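You operate a simulated robot arm through the tools that you are given. There is no shell and no other tool. Be economical: measure what you need, move in short steps, check, and stop when the job is done.

You are at the controls of a simulated robot arm. One attempt, no reset.

TASK
Clear the chiller's trip on speed one, restart it and bring the speed up to three.
Fine: raise the speed once the coolant gauge shows 2.5 bar.
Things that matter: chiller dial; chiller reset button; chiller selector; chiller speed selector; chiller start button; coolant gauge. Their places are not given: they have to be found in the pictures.

Only the result counts: the job must be done as asked and must still hold three seconds after the hand-in. Knocking over, shifting, dropping, spilling or breaking anything else fails it.

THE ROBOT
A 7-joint arm with a two-finger parallel gripper, fixed in place. Base frame: the origin is at the foot of the arm, x ahead of it, y to its left, z up. Readings come in mm, degrees, newtons and seconds.
With the tool pointing down near the work surface it reaches from about 320 to 740 mm from the base axis. Its first joint turns from -115.0 to 115.0 degrees. Payload 3.91 kg.
The TCP is the grasp point between the finger pads, 30 mm short of the fingertips. In the tool frame z runs along the fingers and y along their closing line. The gripper opens to 110 mm. The fingers are 20 mm wide and 10 mm thick; the gripper's body (48 by 112 mm) begins 55 mm behind the TCP.
Orientation is that of the tool frame in the base frame, as a unit quaternion [w, x, y, z]. With the fingers straight down and closing along the base's y, the tool's x points along the base's -x, its y along +y and its z along -z.

THE INTERFACE
- The arm moves only by the tool nudge_tool. Its arguments are lists of equal length, an entry for each row: "travel": the shift along the tool's x, y, z in mm, a list of three; "rotation": the turn, a rotation vector about the tool's x, y, z in degrees, a list of three; "claw": the opening, from 0 (shut) to 1 (fully open). In form: {"travel": [[dx, dy, dz], ...], "rotation": [[ax, ay, az], ...], "claw": [claw, ...]}. A call has 1 to 8 rows; each row shifts and turns the commanded pose from where the row before left it, along the tool's axes as they then stand. Each row takes 0.2 s and may step no farther than 50 mm and 8.6 degrees from the row before; otherwise, or with a gripper value out of range, the whole call is refused. Where a pose cannot be reached the arm comes as near as it can. A force on the tool above 40 N (or 10 N above the force at the start of the call, whichever is more), or a blocked arm, ends the call early, and 0.2 s more pass. Each finger travels about 108 mm/s and halts on what it meets, pressing with about 41 N; the grip force reading is that of the motor and also rises with nothing between the fingers. The clock runs only during rows and for 0.2 s after the last one: add rows that do not move to give the fingers time. It gives the time, the measured TCP pose, the force on the tool (base axes), the opening and the grip force at its end, in the units of the frame above (readings bear some noise), with the torque about the TCP (base axes, N m) and any sound that the robot's microphone picked up.
- Cameras (640 x 400 px; columns grow to the right, rows downward): "scene" is fixed at [402.2, -653.4, 1647.2]; the picture's right is [1.00, 0.03, 0.00], its down [0.01, -0.33, -0.94] and it looks along [-0.03, 0.94, -0.33] (base axes); focal length 344 px, centre (320, 200). "wrist" rides on the gripper at [72, 17, -103] in the tool frame; the picture's right is [-0.23, 0.97, 0.00], its down [-0.76, -0.18, -0.62] and it looks along [-0.61, -0.14, 0.78] (tool axes); focal length 222 px, centre (320, 200).
- capture(camera): a new picture of that camera. No time passes.
- move_column(by): slides the trunk up (or, below 0, down) by that many mm; the arm rides with it, the base frame stays. It gives what a move gives, with no picture.
- locate(camera, pixels): for up to 12 pixels [column, row] of the newest picture of that camera ("zoom" is the newest enlarged one), the place [x, y, z] in the base frame of the surface seen there, good to about 3 mm, but the place of the scene camera against the robot may be out by one fixed shift of up to 18 mm in any direction. No time passes.
- inspect(camera, box): a new picture of the part [left, top, right, bottom] of that camera's present view, enlarged. No time passes.
- job_done(): hands the job in; it is judged then, once.

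Keep the steps short. Do not move on a guess: measure, check each grasp and each placing, and mend mistakes. In all there are 80 turns and 34 pictures (those below and enlarged ones count). Leave the gripper open and the arm clear of the work at the hand-in unless told otherwise, and finish with a single line.

The tools are called after "Call:" by a JSON object that holds its "op" and its "data". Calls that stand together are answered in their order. nudge_tool: Moves the arm, as the interface text tells. Its arguments: {"type":"object","properties":{"travel":{"type":"array","items":{"type":"array","items":{"type":"number"}}},"rotation":{"type":"array","items":{"type":"array","items":{"type":"number"}}},"claw":{"type":"array","items":{"type":"number"}}},"required":["travel","rotation","claw"]} The other tools are called the same way: move_column (by) slides the trunk up or down; capture (camera) takes a picture; locate (camera, pixels) gives the place of the surface under pixels of a picture; inspect (camera, box) takes an enlarged picture of a part of a camera's view; job_done () hands the job in.

At the start:

```text
time: 0.0
tool_pos: [119.2, 356.6, 1332.0]
tcp_rot: [0.0, 0.0, 1.0, 0.001]
wrist_force: [-0.2, -0.4, 0.0]
ft_torque: [-0.01, 0.01, -0.01]
width: 110.0
finger_force: 0.2
trunk travel left (down, up): [-900.0, 90.0]
```

scene: 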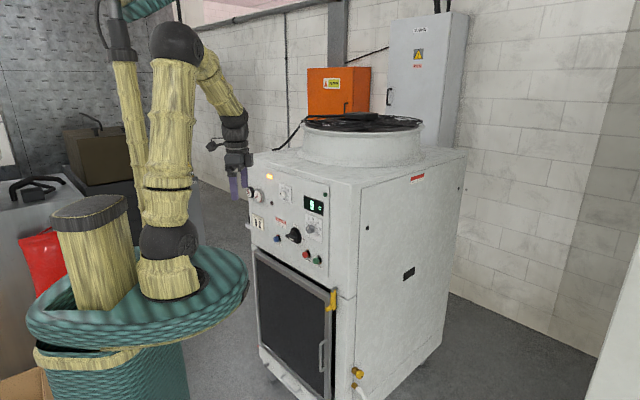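
wrist: 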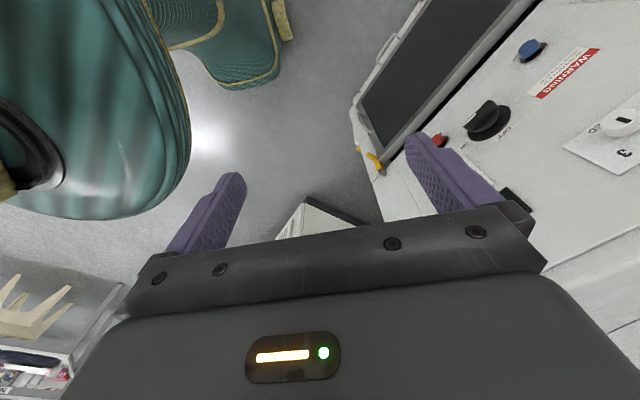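

I see the chiller panel around (245-330, 170-270) in the scene view. I'll enlarge it to read the controls.

Call:
{"op": "inspect", "data": {"camera": "scene", "box": [240, 165, 336, 275]}}

Call:
{"op": "inspect", "data": {"camera": "wrist", "box": [400, 0, 640, 200]}}

```text
3.64 times, centred on (288, 220) of scene
```

zoom: 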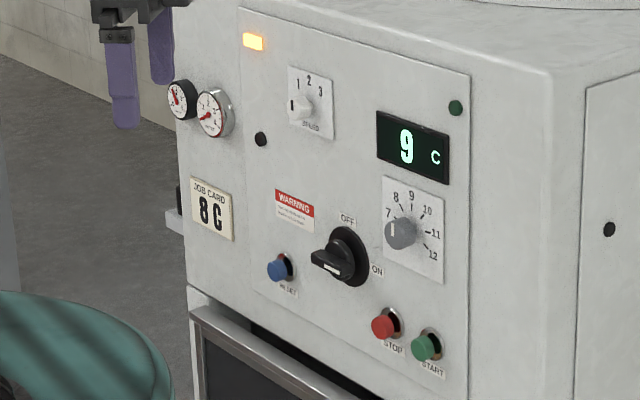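

```text
2.00 times, centred on (520, 100) of wrist
```

zoom: 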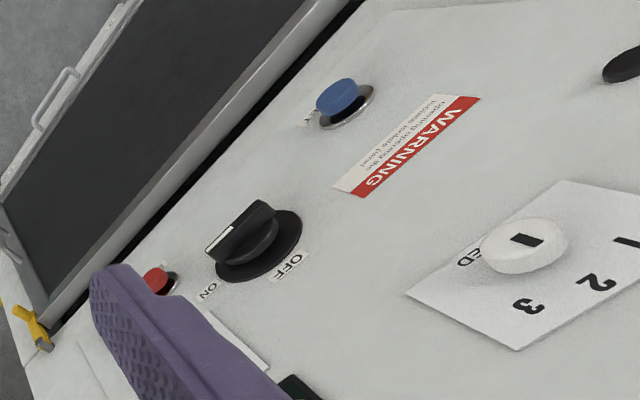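

I'll measure control places and panel points from the wrist zoom, and the scene picture roughly.

Call:
{"op": "locate", "data": {"camera": "zoom", "pixels": [[337, 92], [155, 280], [240, 235], [523, 240], [300, 170], [420, 200], [560, 60], [530, 130], [628, 240], [597, 283], [527, 306], [345, 120]]}}

Call:
{"op": "locate", "data": {"camera": "scene", "pixels": [[277, 239], [293, 236], [306, 255], [318, 260], [285, 193], [310, 229], [313, 205], [266, 176], [252, 192], [258, 195], [300, 190], [328, 250]]}}

```text
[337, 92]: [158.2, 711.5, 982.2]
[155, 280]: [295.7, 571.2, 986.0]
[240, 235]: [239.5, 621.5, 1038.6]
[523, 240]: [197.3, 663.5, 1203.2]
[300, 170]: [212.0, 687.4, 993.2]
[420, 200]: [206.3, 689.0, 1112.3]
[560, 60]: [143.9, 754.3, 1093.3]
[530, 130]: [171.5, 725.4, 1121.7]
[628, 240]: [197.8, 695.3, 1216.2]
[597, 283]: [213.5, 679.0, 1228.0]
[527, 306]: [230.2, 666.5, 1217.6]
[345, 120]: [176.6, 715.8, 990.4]
```

```text
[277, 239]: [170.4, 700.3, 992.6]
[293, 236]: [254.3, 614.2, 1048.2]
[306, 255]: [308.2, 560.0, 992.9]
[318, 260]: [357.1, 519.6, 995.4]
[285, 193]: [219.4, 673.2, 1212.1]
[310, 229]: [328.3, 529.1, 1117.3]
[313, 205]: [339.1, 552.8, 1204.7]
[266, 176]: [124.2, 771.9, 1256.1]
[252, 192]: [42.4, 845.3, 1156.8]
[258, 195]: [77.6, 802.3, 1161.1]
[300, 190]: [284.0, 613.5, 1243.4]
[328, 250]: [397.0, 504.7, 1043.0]
```

The panel is vertical, facing (-0.71,-0.71,0), with its plane about 300 mm ahead of the TCP. I move 85 mm toward it and begin tilting the tool to face it.

Call:
{"op": "nudge_tool", "data": {"travel": [[-30, 30, 0], [-30, 30, 0], [0, 0, 0], [0, 0, 0], [0, 0, 0], [0, 0, 0], [0, 0, 0]], "rotation": [[0, 0, 0], [0, 0, 0], [-5.785, -5.785, 0], [-5.785, -5.785, 0], [-5.785, -5.785, 0], [-5.785, -5.785, 0], [-5.785, -5.785, 0]], "claw": [0.5, 0.2, 0, 0, 0, 0, 0]}}

```text
time: 1.6
tool_pos: [178.4, 414.3, 1332.3]
tcp_rot: [0.248, 0.001, 0.937, 0.246]
wrist_force: [0.1, -0.1, 0.1]
ft_torque: [-0.03, 0.02, -0.05]
width: 0.0
finger_force: 38.0
trunk travel left (down, up): [-900.0, 90.0]
```

It tracks well. Finishing the tilt to horizontal.

Call:
{"op": "nudge_tool", "data": {"travel": [[0, 0, 0], [0, 0, 0], [0, 0, 0], [0, 0, 0], [0, 0, 0], [0, 0, 0], [0, 0, 0]], "rotation": [[-5.785, -5.785, 0], [-5.785, -5.785, 0], [-5.785, -5.785, 0], [-5.785, -5.785, 0], [-5.785, -5.785, 0], [-5.785, -5.785, 0], [0, 0, 0]], "claw": [0, 0, 0, 0, 0, 0, 0]}}

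Call:
{"op": "capture", "data": {"camera": "wrist"}}

```text
time: 3.2
tool_pos: [178.4, 415.9, 1332.6]
tcp_rot: [0.294, 0.0, 0.91, 0.293]
wrist_force: [0.1, 0.2, -0.1]
ft_torque: [0.01, 0.02, 0.01]
width: 0.0
finger_force: 37.9
out of reach, approached as far as the arm can: row 2, 3, 4, 5, 6
trunk travel left (down, up): [-900.0, 90.0]
```

```text
29 pictures are left
```

wrist: 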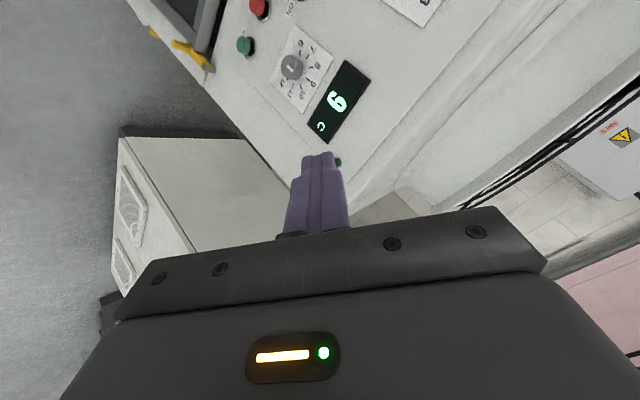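

The tilt stopped at about 49°: out of reach this close to the base. I issue a null row to see what pose is commanded now, and look at the arm's shape.

Call:
{"op": "nudge_tool", "data": {"travel": [[0, 0, 0]], "rotation": [[0, 0, 0]], "claw": [0]}}

Call:
{"op": "capture", "data": {"camera": "scene"}}

```text
time: 3.6
tool_pos: [179.7, 415.8, 1332.3]
tcp_rot: [0.294, 0.0, 0.91, 0.294]
wrist_force: [0.8, -0.7, 0.5]
ft_torque: [0.02, -0.01, 0.01]
width: 0.2
finger_force: 38.0
trunk travel left (down, up): [-900.0, 90.0]
```

```text
28 pictures are left
```

scene: 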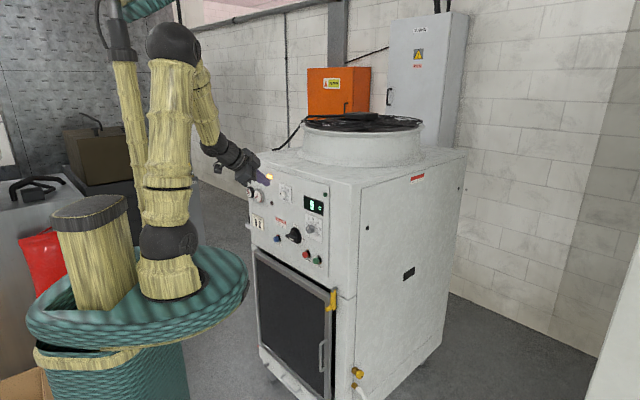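

The forearm points steeply down; lowering the trunk and then raising the hand will level it. The hand is ~200 mm clear of the panel. Lowering 150 first.

Call:
{"op": "move_column", "data": {"by": -150}}

Call:
{"op": "move_column", "data": {"by": -150}}

```text
time: 5.3
tool_pos: [179.8, 416.5, 1182.6]
tcp_rot: [0.294, 0.0, 0.91, 0.294]
wrist_force: [0.1, 0.4, 0.6]
ft_torque: [-0.03, -0.01, -0.03]
width: 0.3
finger_force: 37.8
trunk travel left (down, up): [-750.0, 240.0]
```

```text
time: 7.1
tool_pos: [178.8, 415.4, 1033.5]
tcp_rot: [0.294, 0.0, 0.91, 0.294]
wrist_force: [0.0, -0.6, 0.0]
ft_torque: [0.0, 0.01, 0.05]
width: 0.0
finger_force: 37.5
trunk travel left (down, up): [-600.0, 390.0]
```

Now raise the hand 150 mm along base z, then continue tilting.

Call:
{"op": "nudge_tool", "data": {"travel": [[-20, 20, -24.6], [-20, 20, -24.6], [-20, 20, -24.6], [-20, 20, -24.6], [0, 0, 0], [0, 0, 0], [0, 0, 0]], "rotation": [[0, 0, 0], [0, 0, 0], [0, 0, 0], [0, 0, 0], [-5.8, -5.8, 0], [-5.8, -5.8, 0], [-5.8, -5.8, 0]], "claw": [0, 0, 0, 0, 0, 0, 0]}}

```text
time: 8.7
tool_pos: [180.9, 412.5, 1184.8]
tcp_rot: [0.413, 0.003, 0.809, 0.417]
wrist_force: [0.4, 0.1, -0.2]
ft_torque: [-0.01, 0.01, 0.05]
width: 0.0
finger_force: 37.5
out of reach, approached as far as the arm can: row 7
trunk travel left (down, up): [-600.0, 390.0]
```

Now 72° tilt. Lower the trunk another 150 and raise the hand again.

Call:
{"op": "move_column", "data": {"by": -150}}

```text
time: 10.4
tool_pos: [179.4, 413.4, 1033.7]
tcp_rot: [0.414, 0.003, 0.81, 0.416]
wrist_force: [-1.1, 0.6, -0.8]
ft_torque: [-0.02, -0.01, -0.02]
width: 0.0
finger_force: 37.4
trunk travel left (down, up): [-450.0, 540.0]
```

Call:
{"op": "nudge_tool", "data": {"travel": [[-22, 22.5, -10.3], [-22, 22.5, -10.3], [-22, 22.5, -10.3], [0, 0, 0], [0, 0, 0], [0, 0, 0]], "rotation": [[0, 0, 0], [0, 0, 0], [0, 0, 0], [-4.24, -4.24, 0], [-4.24, -4.24, 0], [-4.24, -4.24, 0]], "claw": [0, 0, 0, 0, 0, 0]}}

Call:
{"op": "capture", "data": {"camera": "wrist"}}

```text
time: 11.8
tool_pos: [180.5, 410.2, 1138.8]
tcp_rot: [0.488, 0.006, 0.718, 0.496]
wrist_force: [-0.7, -0.5, 1.2]
ft_torque: [-0.02, -0.03, -0.02]
width: 0.0
finger_force: 37.6
out of reach, approached as far as the arm can: row 6
trunk travel left (down, up): [-450.0, 540.0]
```

```text
27 pictures are left
```

wrist: 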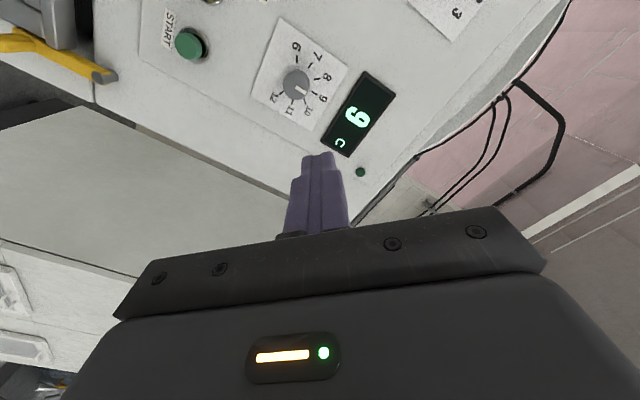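

Horizontal to within 2°. Now look at the gauges and the speed knob closely from the scene camera.

Call:
{"op": "inspect", "data": {"camera": "scene", "box": [240, 172, 304, 212]}}

Call:
{"op": "inspect", "data": {"camera": "scene", "box": [268, 215, 332, 268]}}

```text
10.00 times, centred on (272, 192) of scene
```

zoom: 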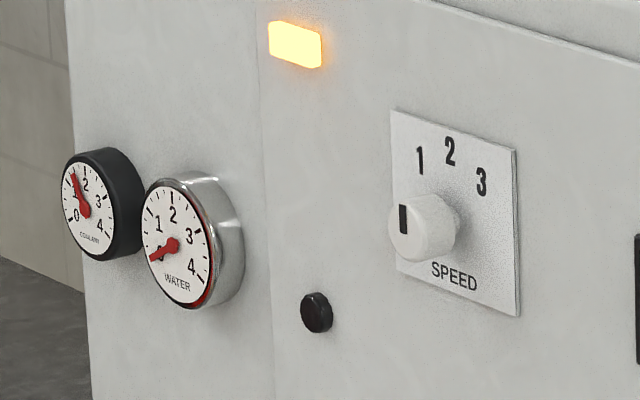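

```text
7.55 times, centred on (300, 242) of scene
```

zoom: 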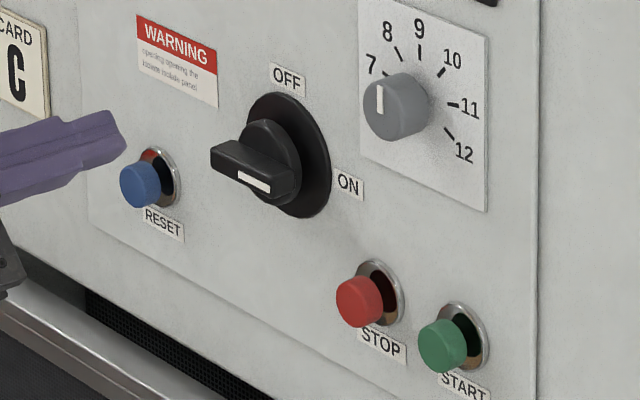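

Selector is ON, coolant gauge is the black one (about 1.5), and dial is at 9. The speed knob's mark needs a frontal check. I roll the tool -45° (closing line horizontal) and shift left 150 mm and up a little.

Call:
{"op": "nudge_tool", "data": {"travel": [[0, 0, 0], [0, 0, 0], [0, 0, 0], [0, 0, 0], [0, 0, 0], [0, 0, 0], [0, 45, 0], [0, 45, 0]], "rotation": [[0, 0, -7.5], [0, 0, -7.5], [0, 0, -7.5], [0, 0, -7.5], [0, 0, -7.5], [0, 0, -7.5], [0, 0, 0], [0, 0, 0]], "claw": [0, 0, 0, 0, 0, 0, 0, 0]}}

Call:
{"op": "capture", "data": {"camera": "wrist"}}

```text
time: 13.7
tool_pos: [116.6, 473.6, 1139.1]
tcp_rot: [0.652, -0.268, 0.656, 0.271]
wrist_force: [0.6, 0.6, -0.3]
ft_torque: [-0.01, 0.0, -0.02]
width: 0.0
finger_force: 37.7
trunk travel left (down, up): [-450.0, 540.0]
```

```text
24 pictures are left
```

wrist: 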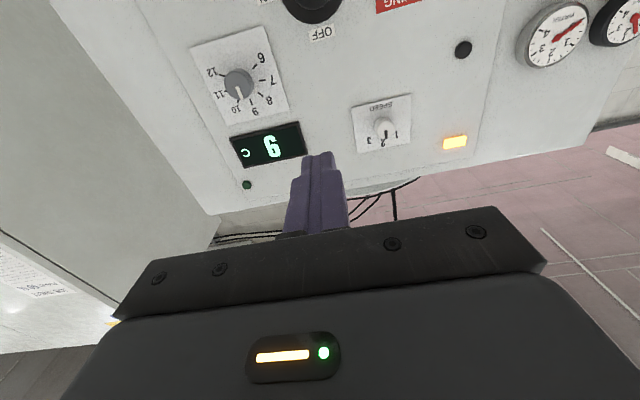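

The picture is upside down. Enlarge the speed knob (383,125) and gauges.

Call:
{"op": "inspect", "data": {"camera": "wrist", "box": [344, 88, 424, 158]}}

Call:
{"op": "inspect", "data": {"camera": "wrist", "box": [500, 0, 640, 80]}}

```text
5.71 times, centred on (384, 123) of wrist
```

zoom: 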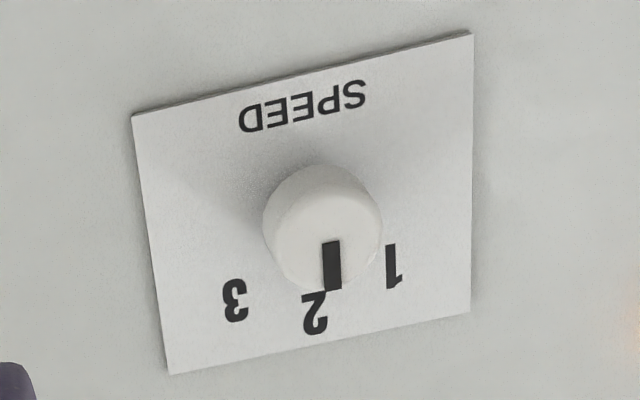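

```text
4.57 times, centred on (570, 40) of wrist
```

zoom: 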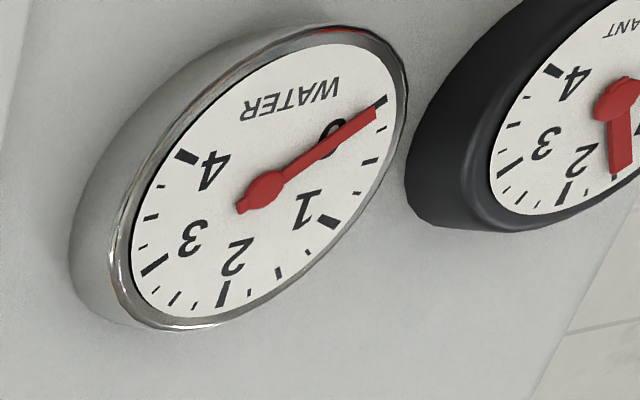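

The speed mark points to 2, so it must first be turned to 1. Measure knob, labels, buttons.

Call:
{"op": "locate", "data": {"camera": "wrist", "pixels": [[396.8, 134.7], [383, 142.6], [369.3, 140.5], [352.5, 109.5], [409.6, 95.5], [409.3, 141.6], [359, 152], [384, 124.5], [386.1, 133], [380, 121], [389, 124], [384, 129]]}}

```text
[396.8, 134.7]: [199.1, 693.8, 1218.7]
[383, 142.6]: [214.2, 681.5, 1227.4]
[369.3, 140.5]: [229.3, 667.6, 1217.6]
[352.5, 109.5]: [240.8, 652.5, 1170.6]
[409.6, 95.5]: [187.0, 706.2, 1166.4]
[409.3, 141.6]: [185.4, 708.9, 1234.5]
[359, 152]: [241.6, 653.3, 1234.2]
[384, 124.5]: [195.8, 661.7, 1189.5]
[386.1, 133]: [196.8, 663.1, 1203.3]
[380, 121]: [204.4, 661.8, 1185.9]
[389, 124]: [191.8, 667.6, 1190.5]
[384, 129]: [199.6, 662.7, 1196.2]
```

Plate distance d=632, knob face d≈609, center u≈-329, z≈1197; labels are 45° apart. Align in front of the knob with the gripper opened to ~55 mm, and check.

Call:
{"op": "nudge_tool", "data": {"travel": [[-29, 38.3, 0], [-29, 38.3, 0], [0, 0, 40], [0, 0, 40], [0, 0, 40], [0, 0, 0]], "rotation": [[0, 0, 0], [0, 0, 0], [0, 0, 0], [0, 0, 0], [0, 0, 0], [0, 0, 0]], "claw": [0.2, 0.5, 0.5, 0.5, 0.5, 0.5]}}

Call:
{"op": "capture", "data": {"camera": "wrist"}}

```text
time: 15.1
tool_pos: [149.1, 613.6, 1196.9]
tcp_rot: [0.652, -0.267, 0.656, 0.272]
wrist_force: [0.1, -0.6, -0.2]
ft_torque: [0.0, 0.01, 0.0]
width: 55.0
finger_force: 0.1
trunk travel left (down, up): [-450.0, 540.0]
```

```text
21 pictures are left
```

wrist: 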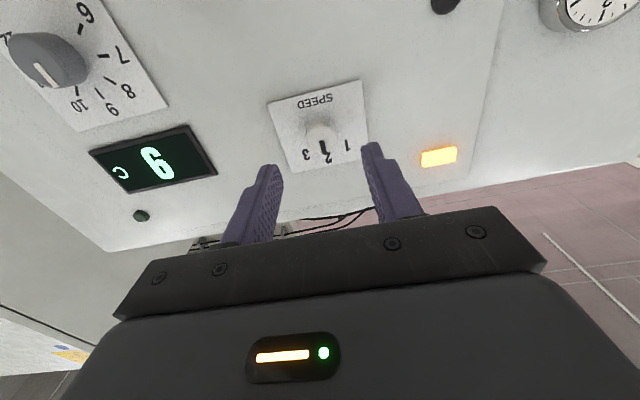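

Aligned. Check knob face position from here.

Call:
{"op": "locate", "data": {"camera": "wrist", "pixels": [[310, 134], [321, 134], [332, 134], [321, 126], [321, 140], [323, 146], [307, 140], [336, 137]]}}

```text
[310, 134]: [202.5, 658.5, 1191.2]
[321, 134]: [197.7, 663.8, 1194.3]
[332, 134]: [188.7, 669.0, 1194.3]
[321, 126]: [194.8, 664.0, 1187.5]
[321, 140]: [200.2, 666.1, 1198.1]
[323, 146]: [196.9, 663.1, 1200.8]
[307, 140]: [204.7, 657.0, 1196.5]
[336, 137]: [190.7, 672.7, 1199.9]
```

Knob center u≈-330, z≈1197. Advance 56 mm and close on it.

Call:
{"op": "nudge_tool", "data": {"travel": [[0, 1, 28], [0, 0.5, 28], [0, 0, 0], [0, 0, 0], [0, 0, 0]], "rotation": [[0, 0, 0], [0, 0, 0], [0, 0, 0], [0, 0, 0], [0, 0, 0]], "claw": [0.5, 0.5, 0.5, 0, 0]}}

```text
time: 16.2
tool_pos: [187.2, 653.9, 1197.0]
tcp_rot: [0.652, -0.269, 0.655, 0.272]
wrist_force: [0.2, -0.1, 1.8]
ft_torque: [0.07, -0.08, -0.01]
width: 25.6
finger_force: 45.0
trunk travel left (down, up): [-450.0, 540.0]
```

Gripped at 25.6 mm. Turn counter-clockwise (negative about tool z) 45°.

Call:
{"op": "nudge_tool", "data": {"travel": [[0, 0, 0], [0, 0, 0], [0, 0, 0], [0, 0, 0], [0, 0, 0], [0, 0, 0], [0, 0, 0]], "rotation": [[0, 0, -7.5], [0, 0, -7.5], [0, 0, -7.5], [0, 0, -7.5], [0, 0, -7.5], [0, 0, -7.5], [0, 0, 0]], "claw": [0, 0, 0, 0, 0, 0, 0]}}

Call:
{"op": "capture", "data": {"camera": "wrist"}}

```text
time: 17.9
tool_pos: [187.2, 653.5, 1196.9]
tcp_rot: [0.707, -0.499, 0.502, 0.002]
wrist_force: [5.1, 23.2, 22.6]
ft_torque: [0.33, -0.29, 0.15]
width: 25.7
finger_force: 45.0
trunk travel left (down, up): [-450.0, 540.0]
```

```text
20 pictures are left
```

wrist: 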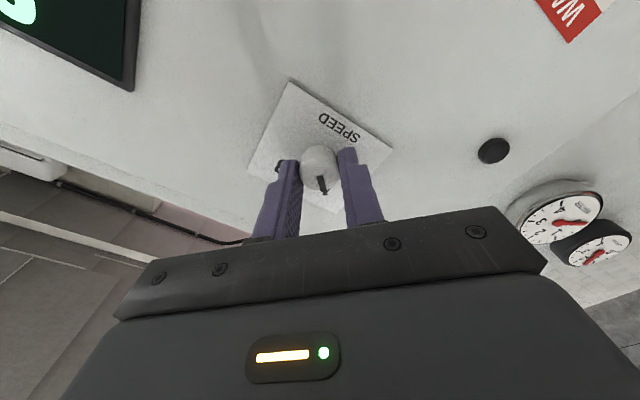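

Knob turned with the tool. Release, back out 60 mm, and check the mark.

Call:
{"op": "nudge_tool", "data": {"travel": [[0, 0, 0], [0, 0, 0], [0, 0, -30], [0, 0, -30], [0, 0, 0]], "rotation": [[0, 0, 0], [0, 0, 0], [0, 0, 0], [0, 0, 0], [0, 0, 0]], "claw": [0.5, 0.5, 0.5, 0.5, 0.5]}}

Call:
{"op": "inspect", "data": {"camera": "wrist", "box": [240, 70, 400, 170]}}

```text
time: 19.1
tool_pos: [145.8, 610.6, 1195.8]
tcp_rot: [0.707, -0.498, 0.503, 0.002]
wrist_force: [-0.9, 0.0, 0.8]
ft_torque: [0.01, 0.01, -0.01]
width: 55.1
finger_force: 0.1
trunk travel left (down, up): [-450.0, 540.0]
```

```text
4.00 times, centred on (320, 120) of wrist
```

zoom: 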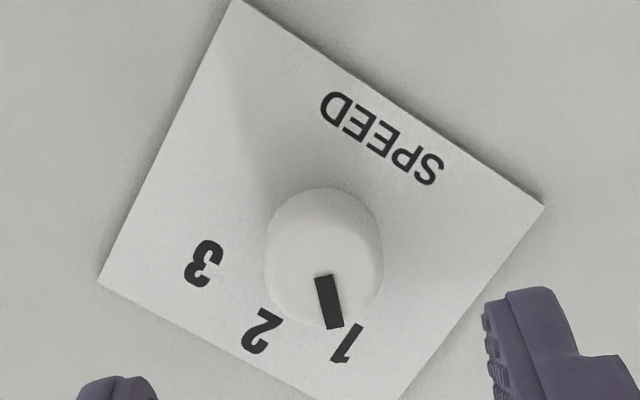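

Speed is at 1. Back off further and roll back to level closing line, shifting left toward RESET (u≈-391); then I'll lower by the trunk.

Call:
{"op": "nudge_tool", "data": {"travel": [[0, 0, -30], [0, 0, -30], [0, 0, 0], [0, 0, 0], [0, 0, 0], [0, 0, 0], [0, 31, 0], [0, 31, 0]], "rotation": [[0, 0, 7.5], [0, 0, 7.5], [0, 0, 7.5], [0, 0, 7.5], [0, 0, 7.5], [0, 0, 7.5], [0, 0, 0], [0, 0, 0]], "claw": [0, 0, 0, 0, 0, 0, 0, 0]}}

Call:
{"op": "move_column", "data": {"by": -150}}

Call:
{"op": "capture", "data": {"camera": "wrist"}}

```text
time: 20.9
tool_pos: [57.8, 613.2, 1195.6]
tcp_rot: [0.652, -0.269, 0.655, 0.272]
wrist_force: [1.4, 0.3, -0.8]
ft_torque: [0.03, 0.02, 0.02]
width: 0.0
finger_force: 37.7
trunk travel left (down, up): [-450.0, 540.0]
```

```text
time: 22.6
tool_pos: [57.3, 613.5, 1047.3]
tcp_rot: [0.652, -0.269, 0.655, 0.273]
wrist_force: [0.0, -0.3, -0.5]
ft_torque: [0.02, 0.03, 0.0]
width: 0.3
finger_force: 38.0
trunk travel left (down, up): [-300.0, 690.0]
```

```text
18 pictures are left
```

wrist: 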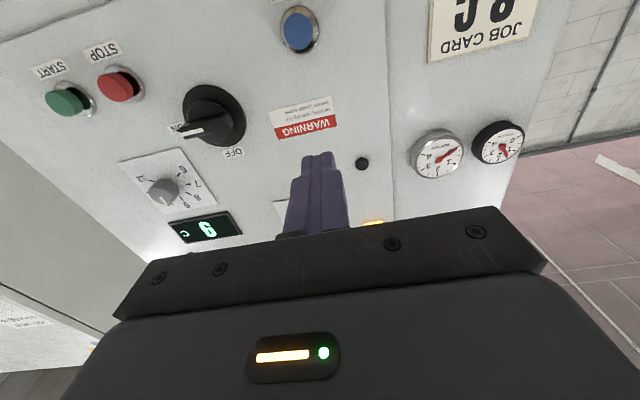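

Measure reset (298,30), stop (120,88), start (66,102), selector and panel beside them.

Call:
{"op": "locate", "data": {"camera": "wrist", "pixels": [[298, 30], [291, 30], [306, 30], [298, 22], [298, 38], [66, 103], [52, 103], [78, 101], [66, 92], [118, 90], [340, 60], [90, 130]]}}

Call:
{"op": "inspect", "data": {"camera": "wrist", "box": [270, 0, 334, 60]}}

```text
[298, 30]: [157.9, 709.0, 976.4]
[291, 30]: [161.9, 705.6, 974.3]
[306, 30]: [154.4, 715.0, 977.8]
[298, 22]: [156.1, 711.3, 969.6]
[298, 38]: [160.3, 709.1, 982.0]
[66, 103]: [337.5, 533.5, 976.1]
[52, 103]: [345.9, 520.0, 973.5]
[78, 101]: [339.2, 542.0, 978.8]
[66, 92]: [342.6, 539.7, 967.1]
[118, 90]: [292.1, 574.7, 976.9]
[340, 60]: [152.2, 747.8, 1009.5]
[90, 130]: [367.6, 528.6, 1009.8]
```

```text
6.67 times, centred on (302, 30) of wrist
```

zoom: 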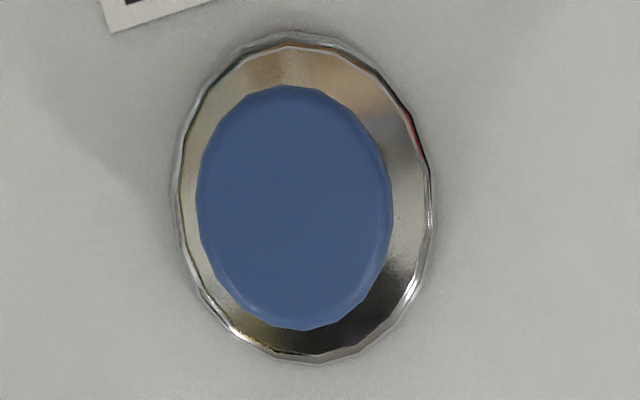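

RESET front center ≈ (158.5, 709.5, 977), d≈613. Go to 10 mm short of it with fingers shut.

Call:
{"op": "nudge_tool", "data": {"travel": [[35, -3, 0], [35, 0, 0], [0, 0, 33], [0, 0, 33], [0, 0, 32], [0, 0, 0]], "rotation": [[0, 0, 0], [0, 0, 0], [0, 0, 0], [0, 0, 0], [0, 0, 0], [0, 0, 0]], "claw": [0, 0, 0, 0, 0, 0]}}

Call:
{"op": "capture", "data": {"camera": "wrist"}}

```text
time: 24.0
tool_pos: [128.8, 680.3, 978.1]
tcp_rot: [0.651, -0.269, 0.655, 0.273]
wrist_force: [-0.4, 0.2, -0.4]
ft_torque: [-0.01, 0.0, -0.03]
width: 0.0
finger_force: 37.6
trunk travel left (down, up): [-300.0, 690.0]
```

```text
16 pictures are left
```

wrist: 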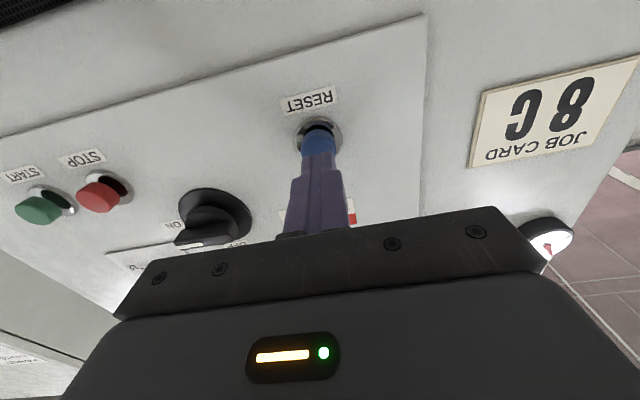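

Centered on the blue button. Press slowly: 10 mm to contact plus a few mm, then retreat.

Call:
{"op": "nudge_tool", "data": {"travel": [[0, 0, 8], [0, 0, 4], [0, 0, 3], [0, 0, 0]], "rotation": [[0, 0, 0], [0, 0, 0], [0, 0, 0], [0, 0, 0]], "claw": [0, 0, 0, 0]}}

```text
time: 25.0
tool_pos: [139.2, 690.5, 976.7]
tcp_rot: [0.652, -0.268, 0.655, 0.271]
wrist_force: [-2.0, -2.2, 0.2]
ft_torque: [0.05, -0.01, -0.02]
width: 0.0
finger_force: 37.8
trunk travel left (down, up): [-300.0, 690.0]
heard: click
```

A click at 3 N. Retreat 90 mm and check the amber lamp and gauges.

Call:
{"op": "nudge_tool", "data": {"travel": [[0, 0, -30], [0, 0, -40], [0, 0, -30]], "rotation": [[0, 0, 0], [0, 0, 0], [0, 0, 0]], "claw": [0, 0, 0]}}

Call:
{"op": "inspect", "data": {"camera": "scene", "box": [240, 165, 336, 225]}}

```text
time: 25.8
tool_pos: [67.8, 619.8, 977.5]
tcp_rot: [0.652, -0.269, 0.655, 0.272]
wrist_force: [0.4, 0.3, 0.4]
ft_torque: [-0.02, 0.02, 0.02]
width: 0.0
finger_force: 37.7
trunk travel left (down, up): [-300.0, 690.0]
```

```text
6.67 times, centred on (288, 195) of scene
```

zoom: 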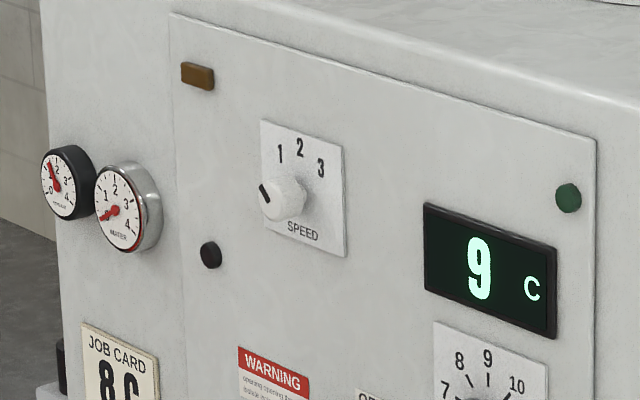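

Trip lamp is out, coolant ~1.5, speed at 1. Move right to START (u≈-137) at standoff.

Call:
{"op": "nudge_tool", "data": {"travel": [[0, -42, 0], [0, -42, 0], [0, -42, 0], [0, -42, 0], [0, -42, 0], [0, -43, 0], [0, 0, 20], [0, 0, 20]], "rotation": [[0, 0, 0], [0, 0, 0], [0, 0, 0], [0, 0, 0], [0, 0, 0], [0, 0, 0], [0, 0, 0], [0, 0, 0]], "claw": [0, 0, 0, 0, 0, 0, 0, 0]}}

Call:
{"op": "capture", "data": {"camera": "wrist"}}

```text
time: 27.6
tool_pos: [274.1, 470.1, 973.6]
tcp_rot: [0.652, -0.269, 0.655, 0.272]
wrist_force: [0.2, -0.3, 0.4]
ft_torque: [-0.02, -0.02, -0.04]
width: 0.3
finger_force: 37.7
trunk travel left (down, up): [-300.0, 690.0]
```

```text
14 pictures are left
```

wrist: 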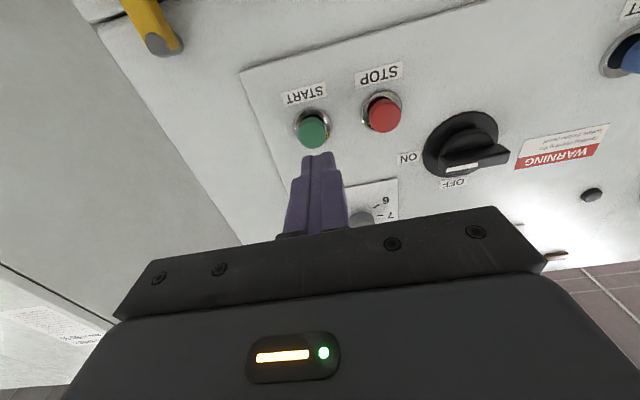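

Call:
{"op": "locate", "data": {"camera": "wrist", "pixels": [[312, 133], [303, 133], [322, 133], [312, 124], [312, 142], [384, 116]]}}

```text
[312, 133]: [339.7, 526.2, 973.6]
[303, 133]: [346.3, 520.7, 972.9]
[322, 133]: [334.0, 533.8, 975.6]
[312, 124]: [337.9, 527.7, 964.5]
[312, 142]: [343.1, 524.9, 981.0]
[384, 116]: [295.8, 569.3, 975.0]
```

START center u≈-132, d≈612, z≈974. Shift 6.7 mm right, advance to 10 mm short, then press as before (click expected).

Call:
{"op": "nudge_tool", "data": {"travel": [[0, -6.7, 0], [0, 0, 23], [0, 0, 23], [0, 0, 0]], "rotation": [[0, 0, 0], [0, 0, 0], [0, 0, 0], [0, 0, 0]], "claw": [0, 0, 0, 0]}}

```text
time: 28.6
tool_pos: [313.0, 498.7, 974.4]
tcp_rot: [0.653, -0.267, 0.655, 0.271]
wrist_force: [-0.2, 0.0, -0.1]
ft_torque: [0.02, 0.0, 0.01]
width: 0.0
finger_force: 37.8
trunk travel left (down, up): [-300.0, 690.0]
```

On target (u=-131.3, d=574). Press.

Call:
{"op": "nudge_tool", "data": {"travel": [[0, 0, 7], [0, 0, 4], [0, 0, 3], [0, 0, 0]], "rotation": [[0, 0, 0], [0, 0, 0], [0, 0, 0], [0, 0, 0]], "claw": [0, 0, 0, 0]}}

```text
time: 29.6
tool_pos: [322.5, 507.7, 974.1]
tcp_rot: [0.652, -0.268, 0.655, 0.272]
wrist_force: [-2.4, -1.4, 1.5]
ft_torque: [-0.01, -0.03, 0.01]
width: 0.0
finger_force: 37.9
trunk travel left (down, up): [-300.0, 690.0]
heard: click
```

Click. Retreat and check the run lamp and gauge.

Call:
{"op": "nudge_tool", "data": {"travel": [[0, 0, -30], [0, 0, -40], [0, 0, -30]], "rotation": [[0, 0, 0], [0, 0, 0], [0, 0, 0]], "claw": [0, 0, 0]}}

Call:
{"op": "inspect", "data": {"camera": "scene", "box": [240, 165, 336, 225]}}

```text
time: 30.4
tool_pos: [251.9, 436.3, 972.6]
tcp_rot: [0.652, -0.267, 0.656, 0.271]
wrist_force: [0.1, -0.3, 0.6]
ft_torque: [0.0, -0.01, 0.01]
width: 0.0
finger_force: 37.3
trunk travel left (down, up): [-300.0, 690.0]
```

```text
6.67 times, centred on (288, 195) of scene
```

zoom: 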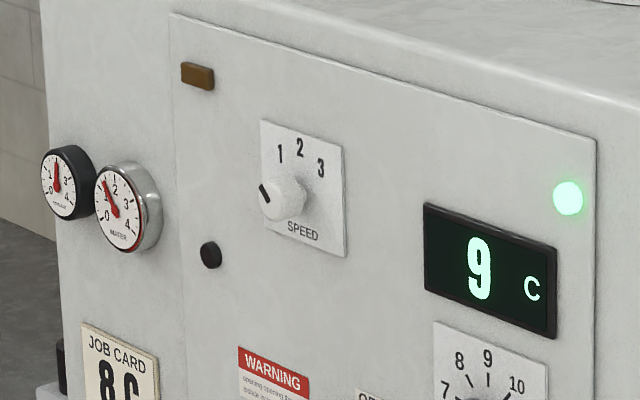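

Running; coolant near 2.0 and rising. Raise the trunk and move back in front of the speed knob.

Call:
{"op": "move_column", "data": {"by": 150}}

Call:
{"op": "nudge_tool", "data": {"travel": [[-15, 40, 0], [-15, 40, 0], [-15, 40, 0], [-15, 40, 0], [-14, 40, 0], [0, 0, 0]], "rotation": [[0, 0, 0], [0, 0, 0], [0, 0, 0], [0, 0, 0], [0, 0, 0], [0, 0, 0]], "claw": [0, 0, 0, 0.2, 0.5, 0.5]}}

Call:
{"op": "nudge_tool", "data": {"travel": [[0, 0, 10], [0, 0, 10], [0, 0, 10], [0, 0, 10], [0, 0, 10], [0, 0, 0], [0, 0, 0]], "rotation": [[0, 0, -7.5], [0, 0, -7.5], [0, 0, -7.5], [0, 0, -7.5], [0, 0, -7.5], [0, 0, -7.5], [0, 0, 0]], "claw": [0.5, 0.5, 0.5, 0.5, 0.5, 0.5, 0.5]}}

Call:
{"op": "capture", "data": {"camera": "wrist"}}

```text
time: 32.1
tool_pos: [252.0, 436.9, 1121.6]
tcp_rot: [0.652, -0.267, 0.655, 0.272]
wrist_force: [-0.6, -0.6, -0.8]
ft_torque: [0.01, -0.01, 0.0]
width: 0.0
finger_force: 37.7
trunk travel left (down, up): [-450.0, 540.0]
```

```text
time: 33.5
tool_pos: [110.9, 576.0, 1198.6]
tcp_rot: [0.652, -0.268, 0.655, 0.271]
wrist_force: [0.7, -0.4, 0.2]
ft_torque: [0.0, 0.01, 0.0]
width: 54.9
finger_force: 0.1
trunk travel left (down, up): [-450.0, 540.0]
```

```text
time: 35.1
tool_pos: [146.1, 611.3, 1198.1]
tcp_rot: [0.706, -0.499, 0.502, 0.001]
wrist_force: [0.5, 0.1, -0.8]
ft_torque: [0.04, -0.03, 0.01]
width: 55.1
finger_force: 0.0
trunk travel left (down, up): [-450.0, 540.0]
```

```text
12 pictures are left
```

wrist: 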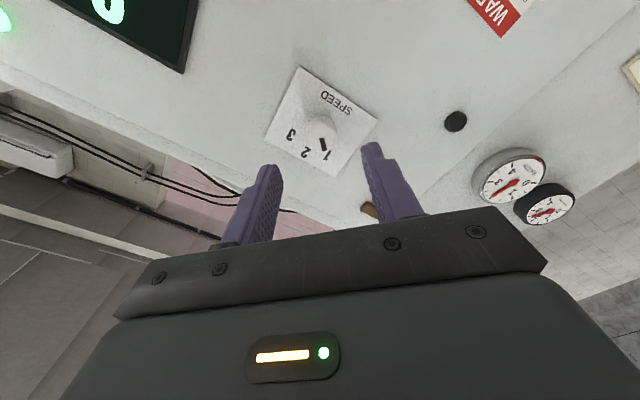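

Good: u≈-329, d≈535.5, z≈1198. The coolant gauge (548,208) is visible from here; enlarge it.

Call:
{"op": "inspect", "data": {"camera": "wrist", "box": [504, 180, 584, 230]}}

```text
8.00 times, centred on (544, 205) of wrist
```

zoom: 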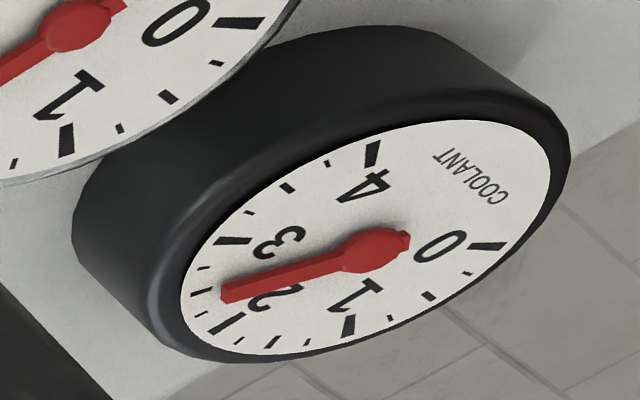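

Needle ~2.4, just under 2.5. Advance and grip the knob without turning, then re-read.

Call:
{"op": "nudge_tool", "data": {"travel": [[0, 1, 28], [0, 0, 28], [0, 0, 0], [0, 0, 0], [0, 0, 0]], "rotation": [[0, 0, 0], [0, 0, 0], [0, 0, 0], [0, 0, 0], [0, 0, 0]], "claw": [0.5, 0.5, 0.5, 0, 0]}}

Call:
{"op": "capture", "data": {"camera": "wrist"}}

Call:
{"op": "inspect", "data": {"camera": "wrist", "box": [560, 210, 640, 270]}}

```text
time: 36.4
tool_pos: [184.7, 652.7, 1197.6]
tcp_rot: [0.707, -0.498, 0.503, 0.002]
wrist_force: [-1.1, 0.7, -1.9]
ft_torque: [0.25, -0.25, -0.04]
width: 25.7
finger_force: 44.8
trunk travel left (down, up): [-450.0, 540.0]
```

```text
10 pictures are left
```

wrist: 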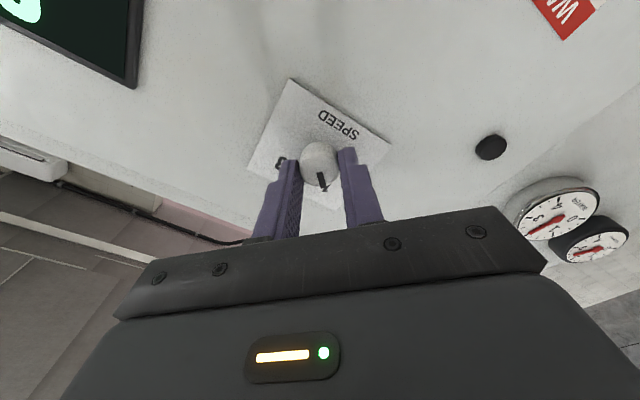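

```text
6.67 times, centred on (600, 240) of wrist
```

zoom: 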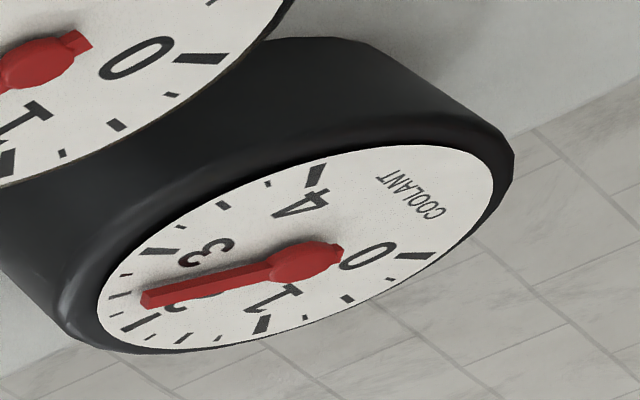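

About 2.4–2.45. Hold ~1.6 s and re-read.

Call:
{"op": "nudge_tool", "data": {"travel": [[0, 0, 0], [0, 0, 0], [0, 0, 0], [0, 0, 0], [0, 0, 0], [0, 0, 0], [0, 0, 0]], "rotation": [[0, 0, 0], [0, 0, 0], [0, 0, 0], [0, 0, 0], [0, 0, 0], [0, 0, 0], [0, 0, 0]], "claw": [0, 0, 0, 0, 0, 0, 0]}}

Call:
{"op": "inspect", "data": {"camera": "wrist", "box": [560, 210, 640, 270]}}

```text
time: 38.0
tool_pos: [185.2, 651.4, 1198.9]
tcp_rot: [0.707, -0.498, 0.502, 0.002]
wrist_force: [-2.5, 0.7, -2.6]
ft_torque: [0.09, -0.09, -0.18]
width: 25.8
finger_force: 45.0
trunk travel left (down, up): [-450.0, 540.0]
```

```text
6.67 times, centred on (600, 240) of wrist
```

zoom: 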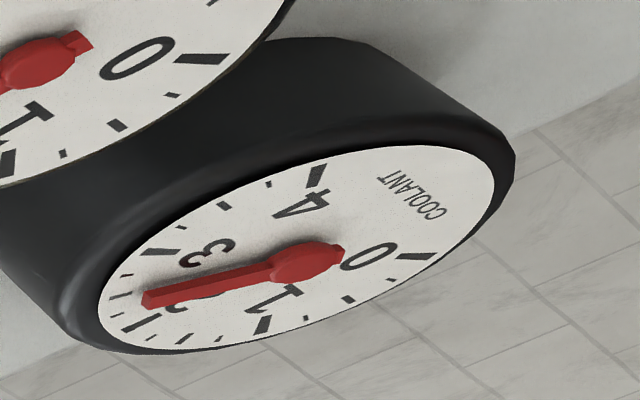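

It seems settled. Cross-check with the scene camera's view of the gauge.

Call:
{"op": "inspect", "data": {"camera": "scene", "box": [242, 184, 258, 200]}}

```text
16.00 times, centred on (250, 192) of scene
```

zoom: 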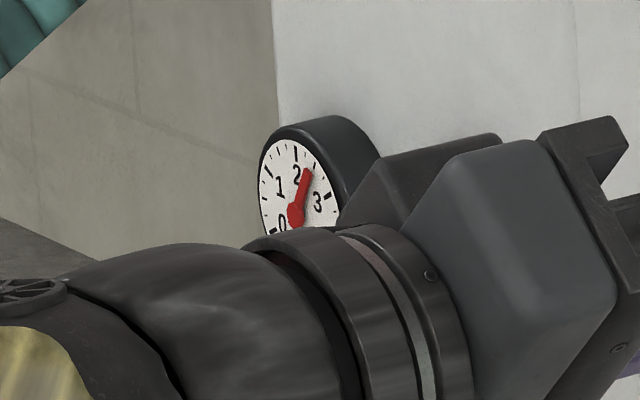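

Reads ~2.45–2.5, nearly settled. Wait several more seconds, then re-read before turning.

Call:
{"op": "nudge_tool", "data": {"travel": [[0, 0, 0], [0, 0, 0], [0, 0, 0], [0, 0, 0], [0, 0, 0], [0, 0, 0], [0, 0, 0], [0, 0, 0]], "rotation": [[0, 0, 0], [0, 0, 0], [0, 0, 0], [0, 0, 0], [0, 0, 0], [0, 0, 0], [0, 0, 0], [0, 0, 0]], "claw": [0, 0, 0, 0, 0, 0, 0, 0]}}

Call:
{"op": "nudge_tool", "data": {"travel": [[0, 0, 0], [0, 0, 0], [0, 0, 0], [0, 0, 0], [0, 0, 0], [0, 0, 0], [0, 0, 0], [0, 0, 0]], "rotation": [[0, 0, 0], [0, 0, 0], [0, 0, 0], [0, 0, 0], [0, 0, 0], [0, 0, 0], [0, 0, 0], [0, 0, 0]], "claw": [0, 0, 0, 0, 0, 0, 0, 0]}}

Call:
{"op": "inspect", "data": {"camera": "wrist", "box": [570, 225, 602, 261]}}

```text
time: 39.8
tool_pos: [185.0, 653.7, 1197.0]
tcp_rot: [0.706, -0.499, 0.502, 0.002]
wrist_force: [-2.1, -0.1, -2.7]
ft_torque: [0.13, -0.09, -0.18]
width: 25.5
finger_force: 45.1
trunk travel left (down, up): [-450.0, 540.0]
```

```text
time: 41.5
tool_pos: [185.1, 652.7, 1196.2]
tcp_rot: [0.706, -0.498, 0.503, 0.002]
wrist_force: [-2.3, 0.1, -4.2]
ft_torque: [0.11, -0.07, -0.2]
width: 25.7
finger_force: 45.0
trunk travel left (down, up): [-450.0, 540.0]
```

```text
11.11 times, centred on (586, 243) of wrist
```

zoom: 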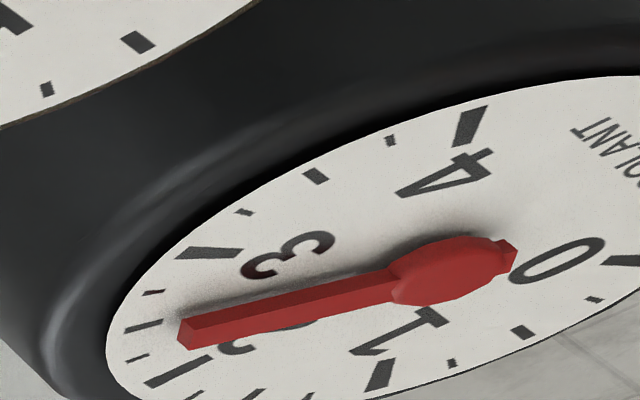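

With quarter ticks clear, the needle lines up with the longer 2.5 tick, allowing for parallax, and is steady. Turn clockwise 90°: first half (to 2).

Call:
{"op": "nudge_tool", "data": {"travel": [[0, 0, 0], [0, 0, 0], [0, 0, 0], [0, 0, 0], [0, 0, 0], [0, 0, 0]], "rotation": [[0, 0, 7.5], [0, 0, 7.5], [0, 0, 7.5], [0, 0, 7.5], [0, 0, 7.5], [0, 0, 7.5]], "claw": [0, 0, 0, 0, 0, 0]}}

Call:
{"op": "nudge_tool", "data": {"travel": [[0, 0, 0], [0, 0, 0], [0, 0, 0], [0, 0, 0], [0, 0, 0], [0, 0, 0], [0, 0, 0]], "rotation": [[0, 0, 7.5], [0, 0, 7.5], [0, 0, 7.5], [0, 0, 7.5], [0, 0, 7.5], [0, 0, 7.5], [0, 0, 0]], "claw": [0, 0, 0, 0, 0, 0, 0]}}

Call:
{"op": "capture", "data": {"camera": "wrist"}}

```text
time: 43.0
tool_pos: [186.1, 651.5, 1198.3]
tcp_rot: [0.652, -0.266, 0.656, 0.273]
wrist_force: [-3.0, -8.6, -1.4]
ft_torque: [-0.64, 0.61, 0.24]
width: 25.9
finger_force: 44.7
trunk travel left (down, up): [-450.0, 540.0]
```

```text
time: 44.5
tool_pos: [185.7, 651.2, 1198.9]
tcp_rot: [0.498, 0.003, 0.708, 0.501]
wrist_force: [-3.8, -21.2, -13.1]
ft_torque: [-0.2, -0.03, -0.19]
width: 25.8
finger_force: 45.2
trunk travel left (down, up): [-450.0, 540.0]
```

```text
5 pictures are left
```

wrist: 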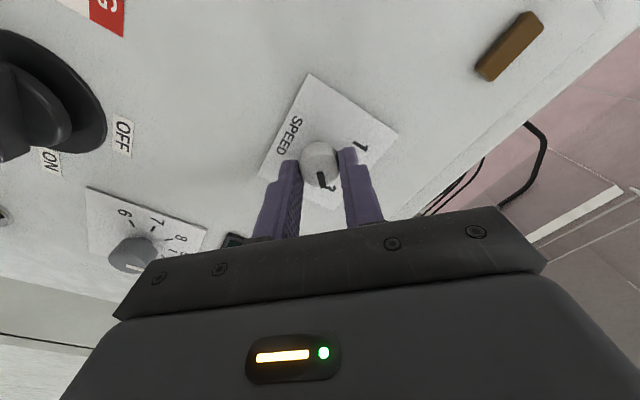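

Turned with the knob; no trip lamp. Release, back off, and check.

Call:
{"op": "nudge_tool", "data": {"travel": [[0, 0, 0], [0, 0, 0], [0, 0, -30], [0, 0, -30], [0, 0, -30], [0, 0, 0]], "rotation": [[0, 0, 0], [0, 0, 0], [0, 0, 0], [0, 0, 0], [0, 0, 0], [0, 0, 0]], "claw": [0.5, 0.5, 0.5, 0.5, 0.7, 1]}}

Call:
{"op": "inspect", "data": {"camera": "wrist", "box": [240, 60, 400, 160]}}

Call:
{"op": "inspect", "data": {"camera": "scene", "box": [240, 165, 336, 225]}}

```text
time: 46.0
tool_pos: [121.8, 589.0, 1197.1]
tcp_rot: [0.497, 0.002, 0.708, 0.501]
wrist_force: [0.1, -0.2, 1.1]
ft_torque: [-0.04, -0.03, 0.03]
width: 110.0
finger_force: 0.0
trunk travel left (down, up): [-450.0, 540.0]
```

```text
4.00 times, centred on (320, 110) of wrist
```

zoom: 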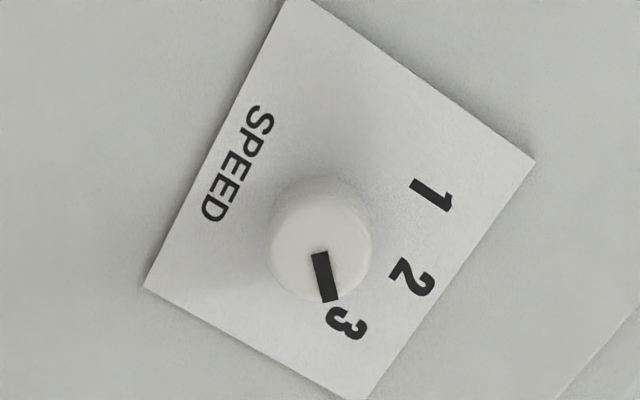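

```text
6.67 times, centred on (288, 195) of scene
```

zoom: 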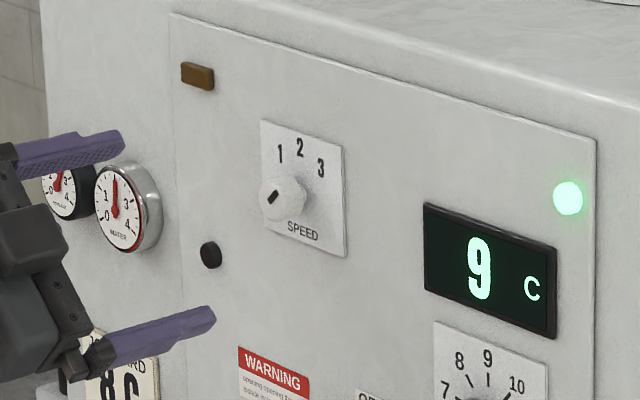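

Speed is at 3, run lamp green, no trip. Back off more and wait, then a last check that it holds.

Call:
{"op": "nudge_tool", "data": {"travel": [[0, 0, -30], [0, 0, -30], [0, 0, 0], [0, 0, 0], [0, 0, 0], [0, 0, 0], [0, 0, 0], [0, 0, 0]], "rotation": [[0, 0, 0], [0, 0, 0], [0, 0, 0], [0, 0, 0], [0, 0, 0], [0, 0, 0], [0, 0, 0], [0, 0, 0]], "claw": [1, 1, 1, 1, 1, 1, 1, 1]}}

Call:
{"op": "nudge_tool", "data": {"travel": [[0, 0, 0], [0, 0, 0], [0, 0, 0], [0, 0, 0], [0, 0, 0], [0, 0, 0], [0, 0, 0], [0, 0, 0]], "rotation": [[0, 0, 0], [0, 0, 0], [0, 0, 0], [0, 0, 0], [0, 0, 0], [0, 0, 0], [0, 0, 0], [0, 0, 0]], "claw": [1, 1, 1, 1, 1, 1, 1, 1]}}

Call:
{"op": "inspect", "data": {"camera": "scene", "box": [240, 165, 336, 265]}}

```text
time: 47.8
tool_pos: [81.4, 545.8, 1197.5]
tcp_rot: [0.498, 0.003, 0.708, 0.501]
wrist_force: [-0.5, 0.4, -0.9]
ft_torque: [0.04, -0.05, -0.02]
width: 109.7
finger_force: 0.1
trunk travel left (down, up): [-450.0, 540.0]
```

```text
time: 49.5
tool_pos: [80.3, 546.6, 1197.5]
tcp_rot: [0.498, 0.003, 0.708, 0.501]
wrist_force: [0.2, 0.2, 0.0]
ft_torque: [0.0, 0.02, 0.0]
width: 109.9
finger_force: 0.0
trunk travel left (down, up): [-450.0, 540.0]
```

```text
4.00 times, centred on (288, 215) of scene
```

zoom: 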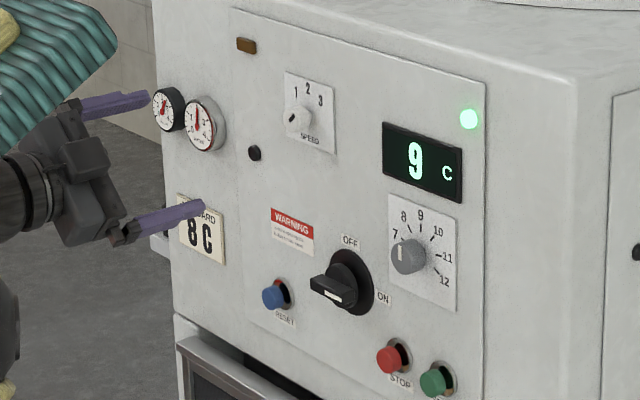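

It holds: the run lamp is green, the trip lamp is off and speed is at 3. The gripper is open and clear, so I hand in.

Call:
{"op": "job_done", "data": {}}

```text
The job is handed in.
```

The chiller's trip was cleared on speed one, it was restarted, and the speed was raised to three once the coolant gauge read about 2.5 bar; it was still running with no trip about 5 seconds later, at hand-in.
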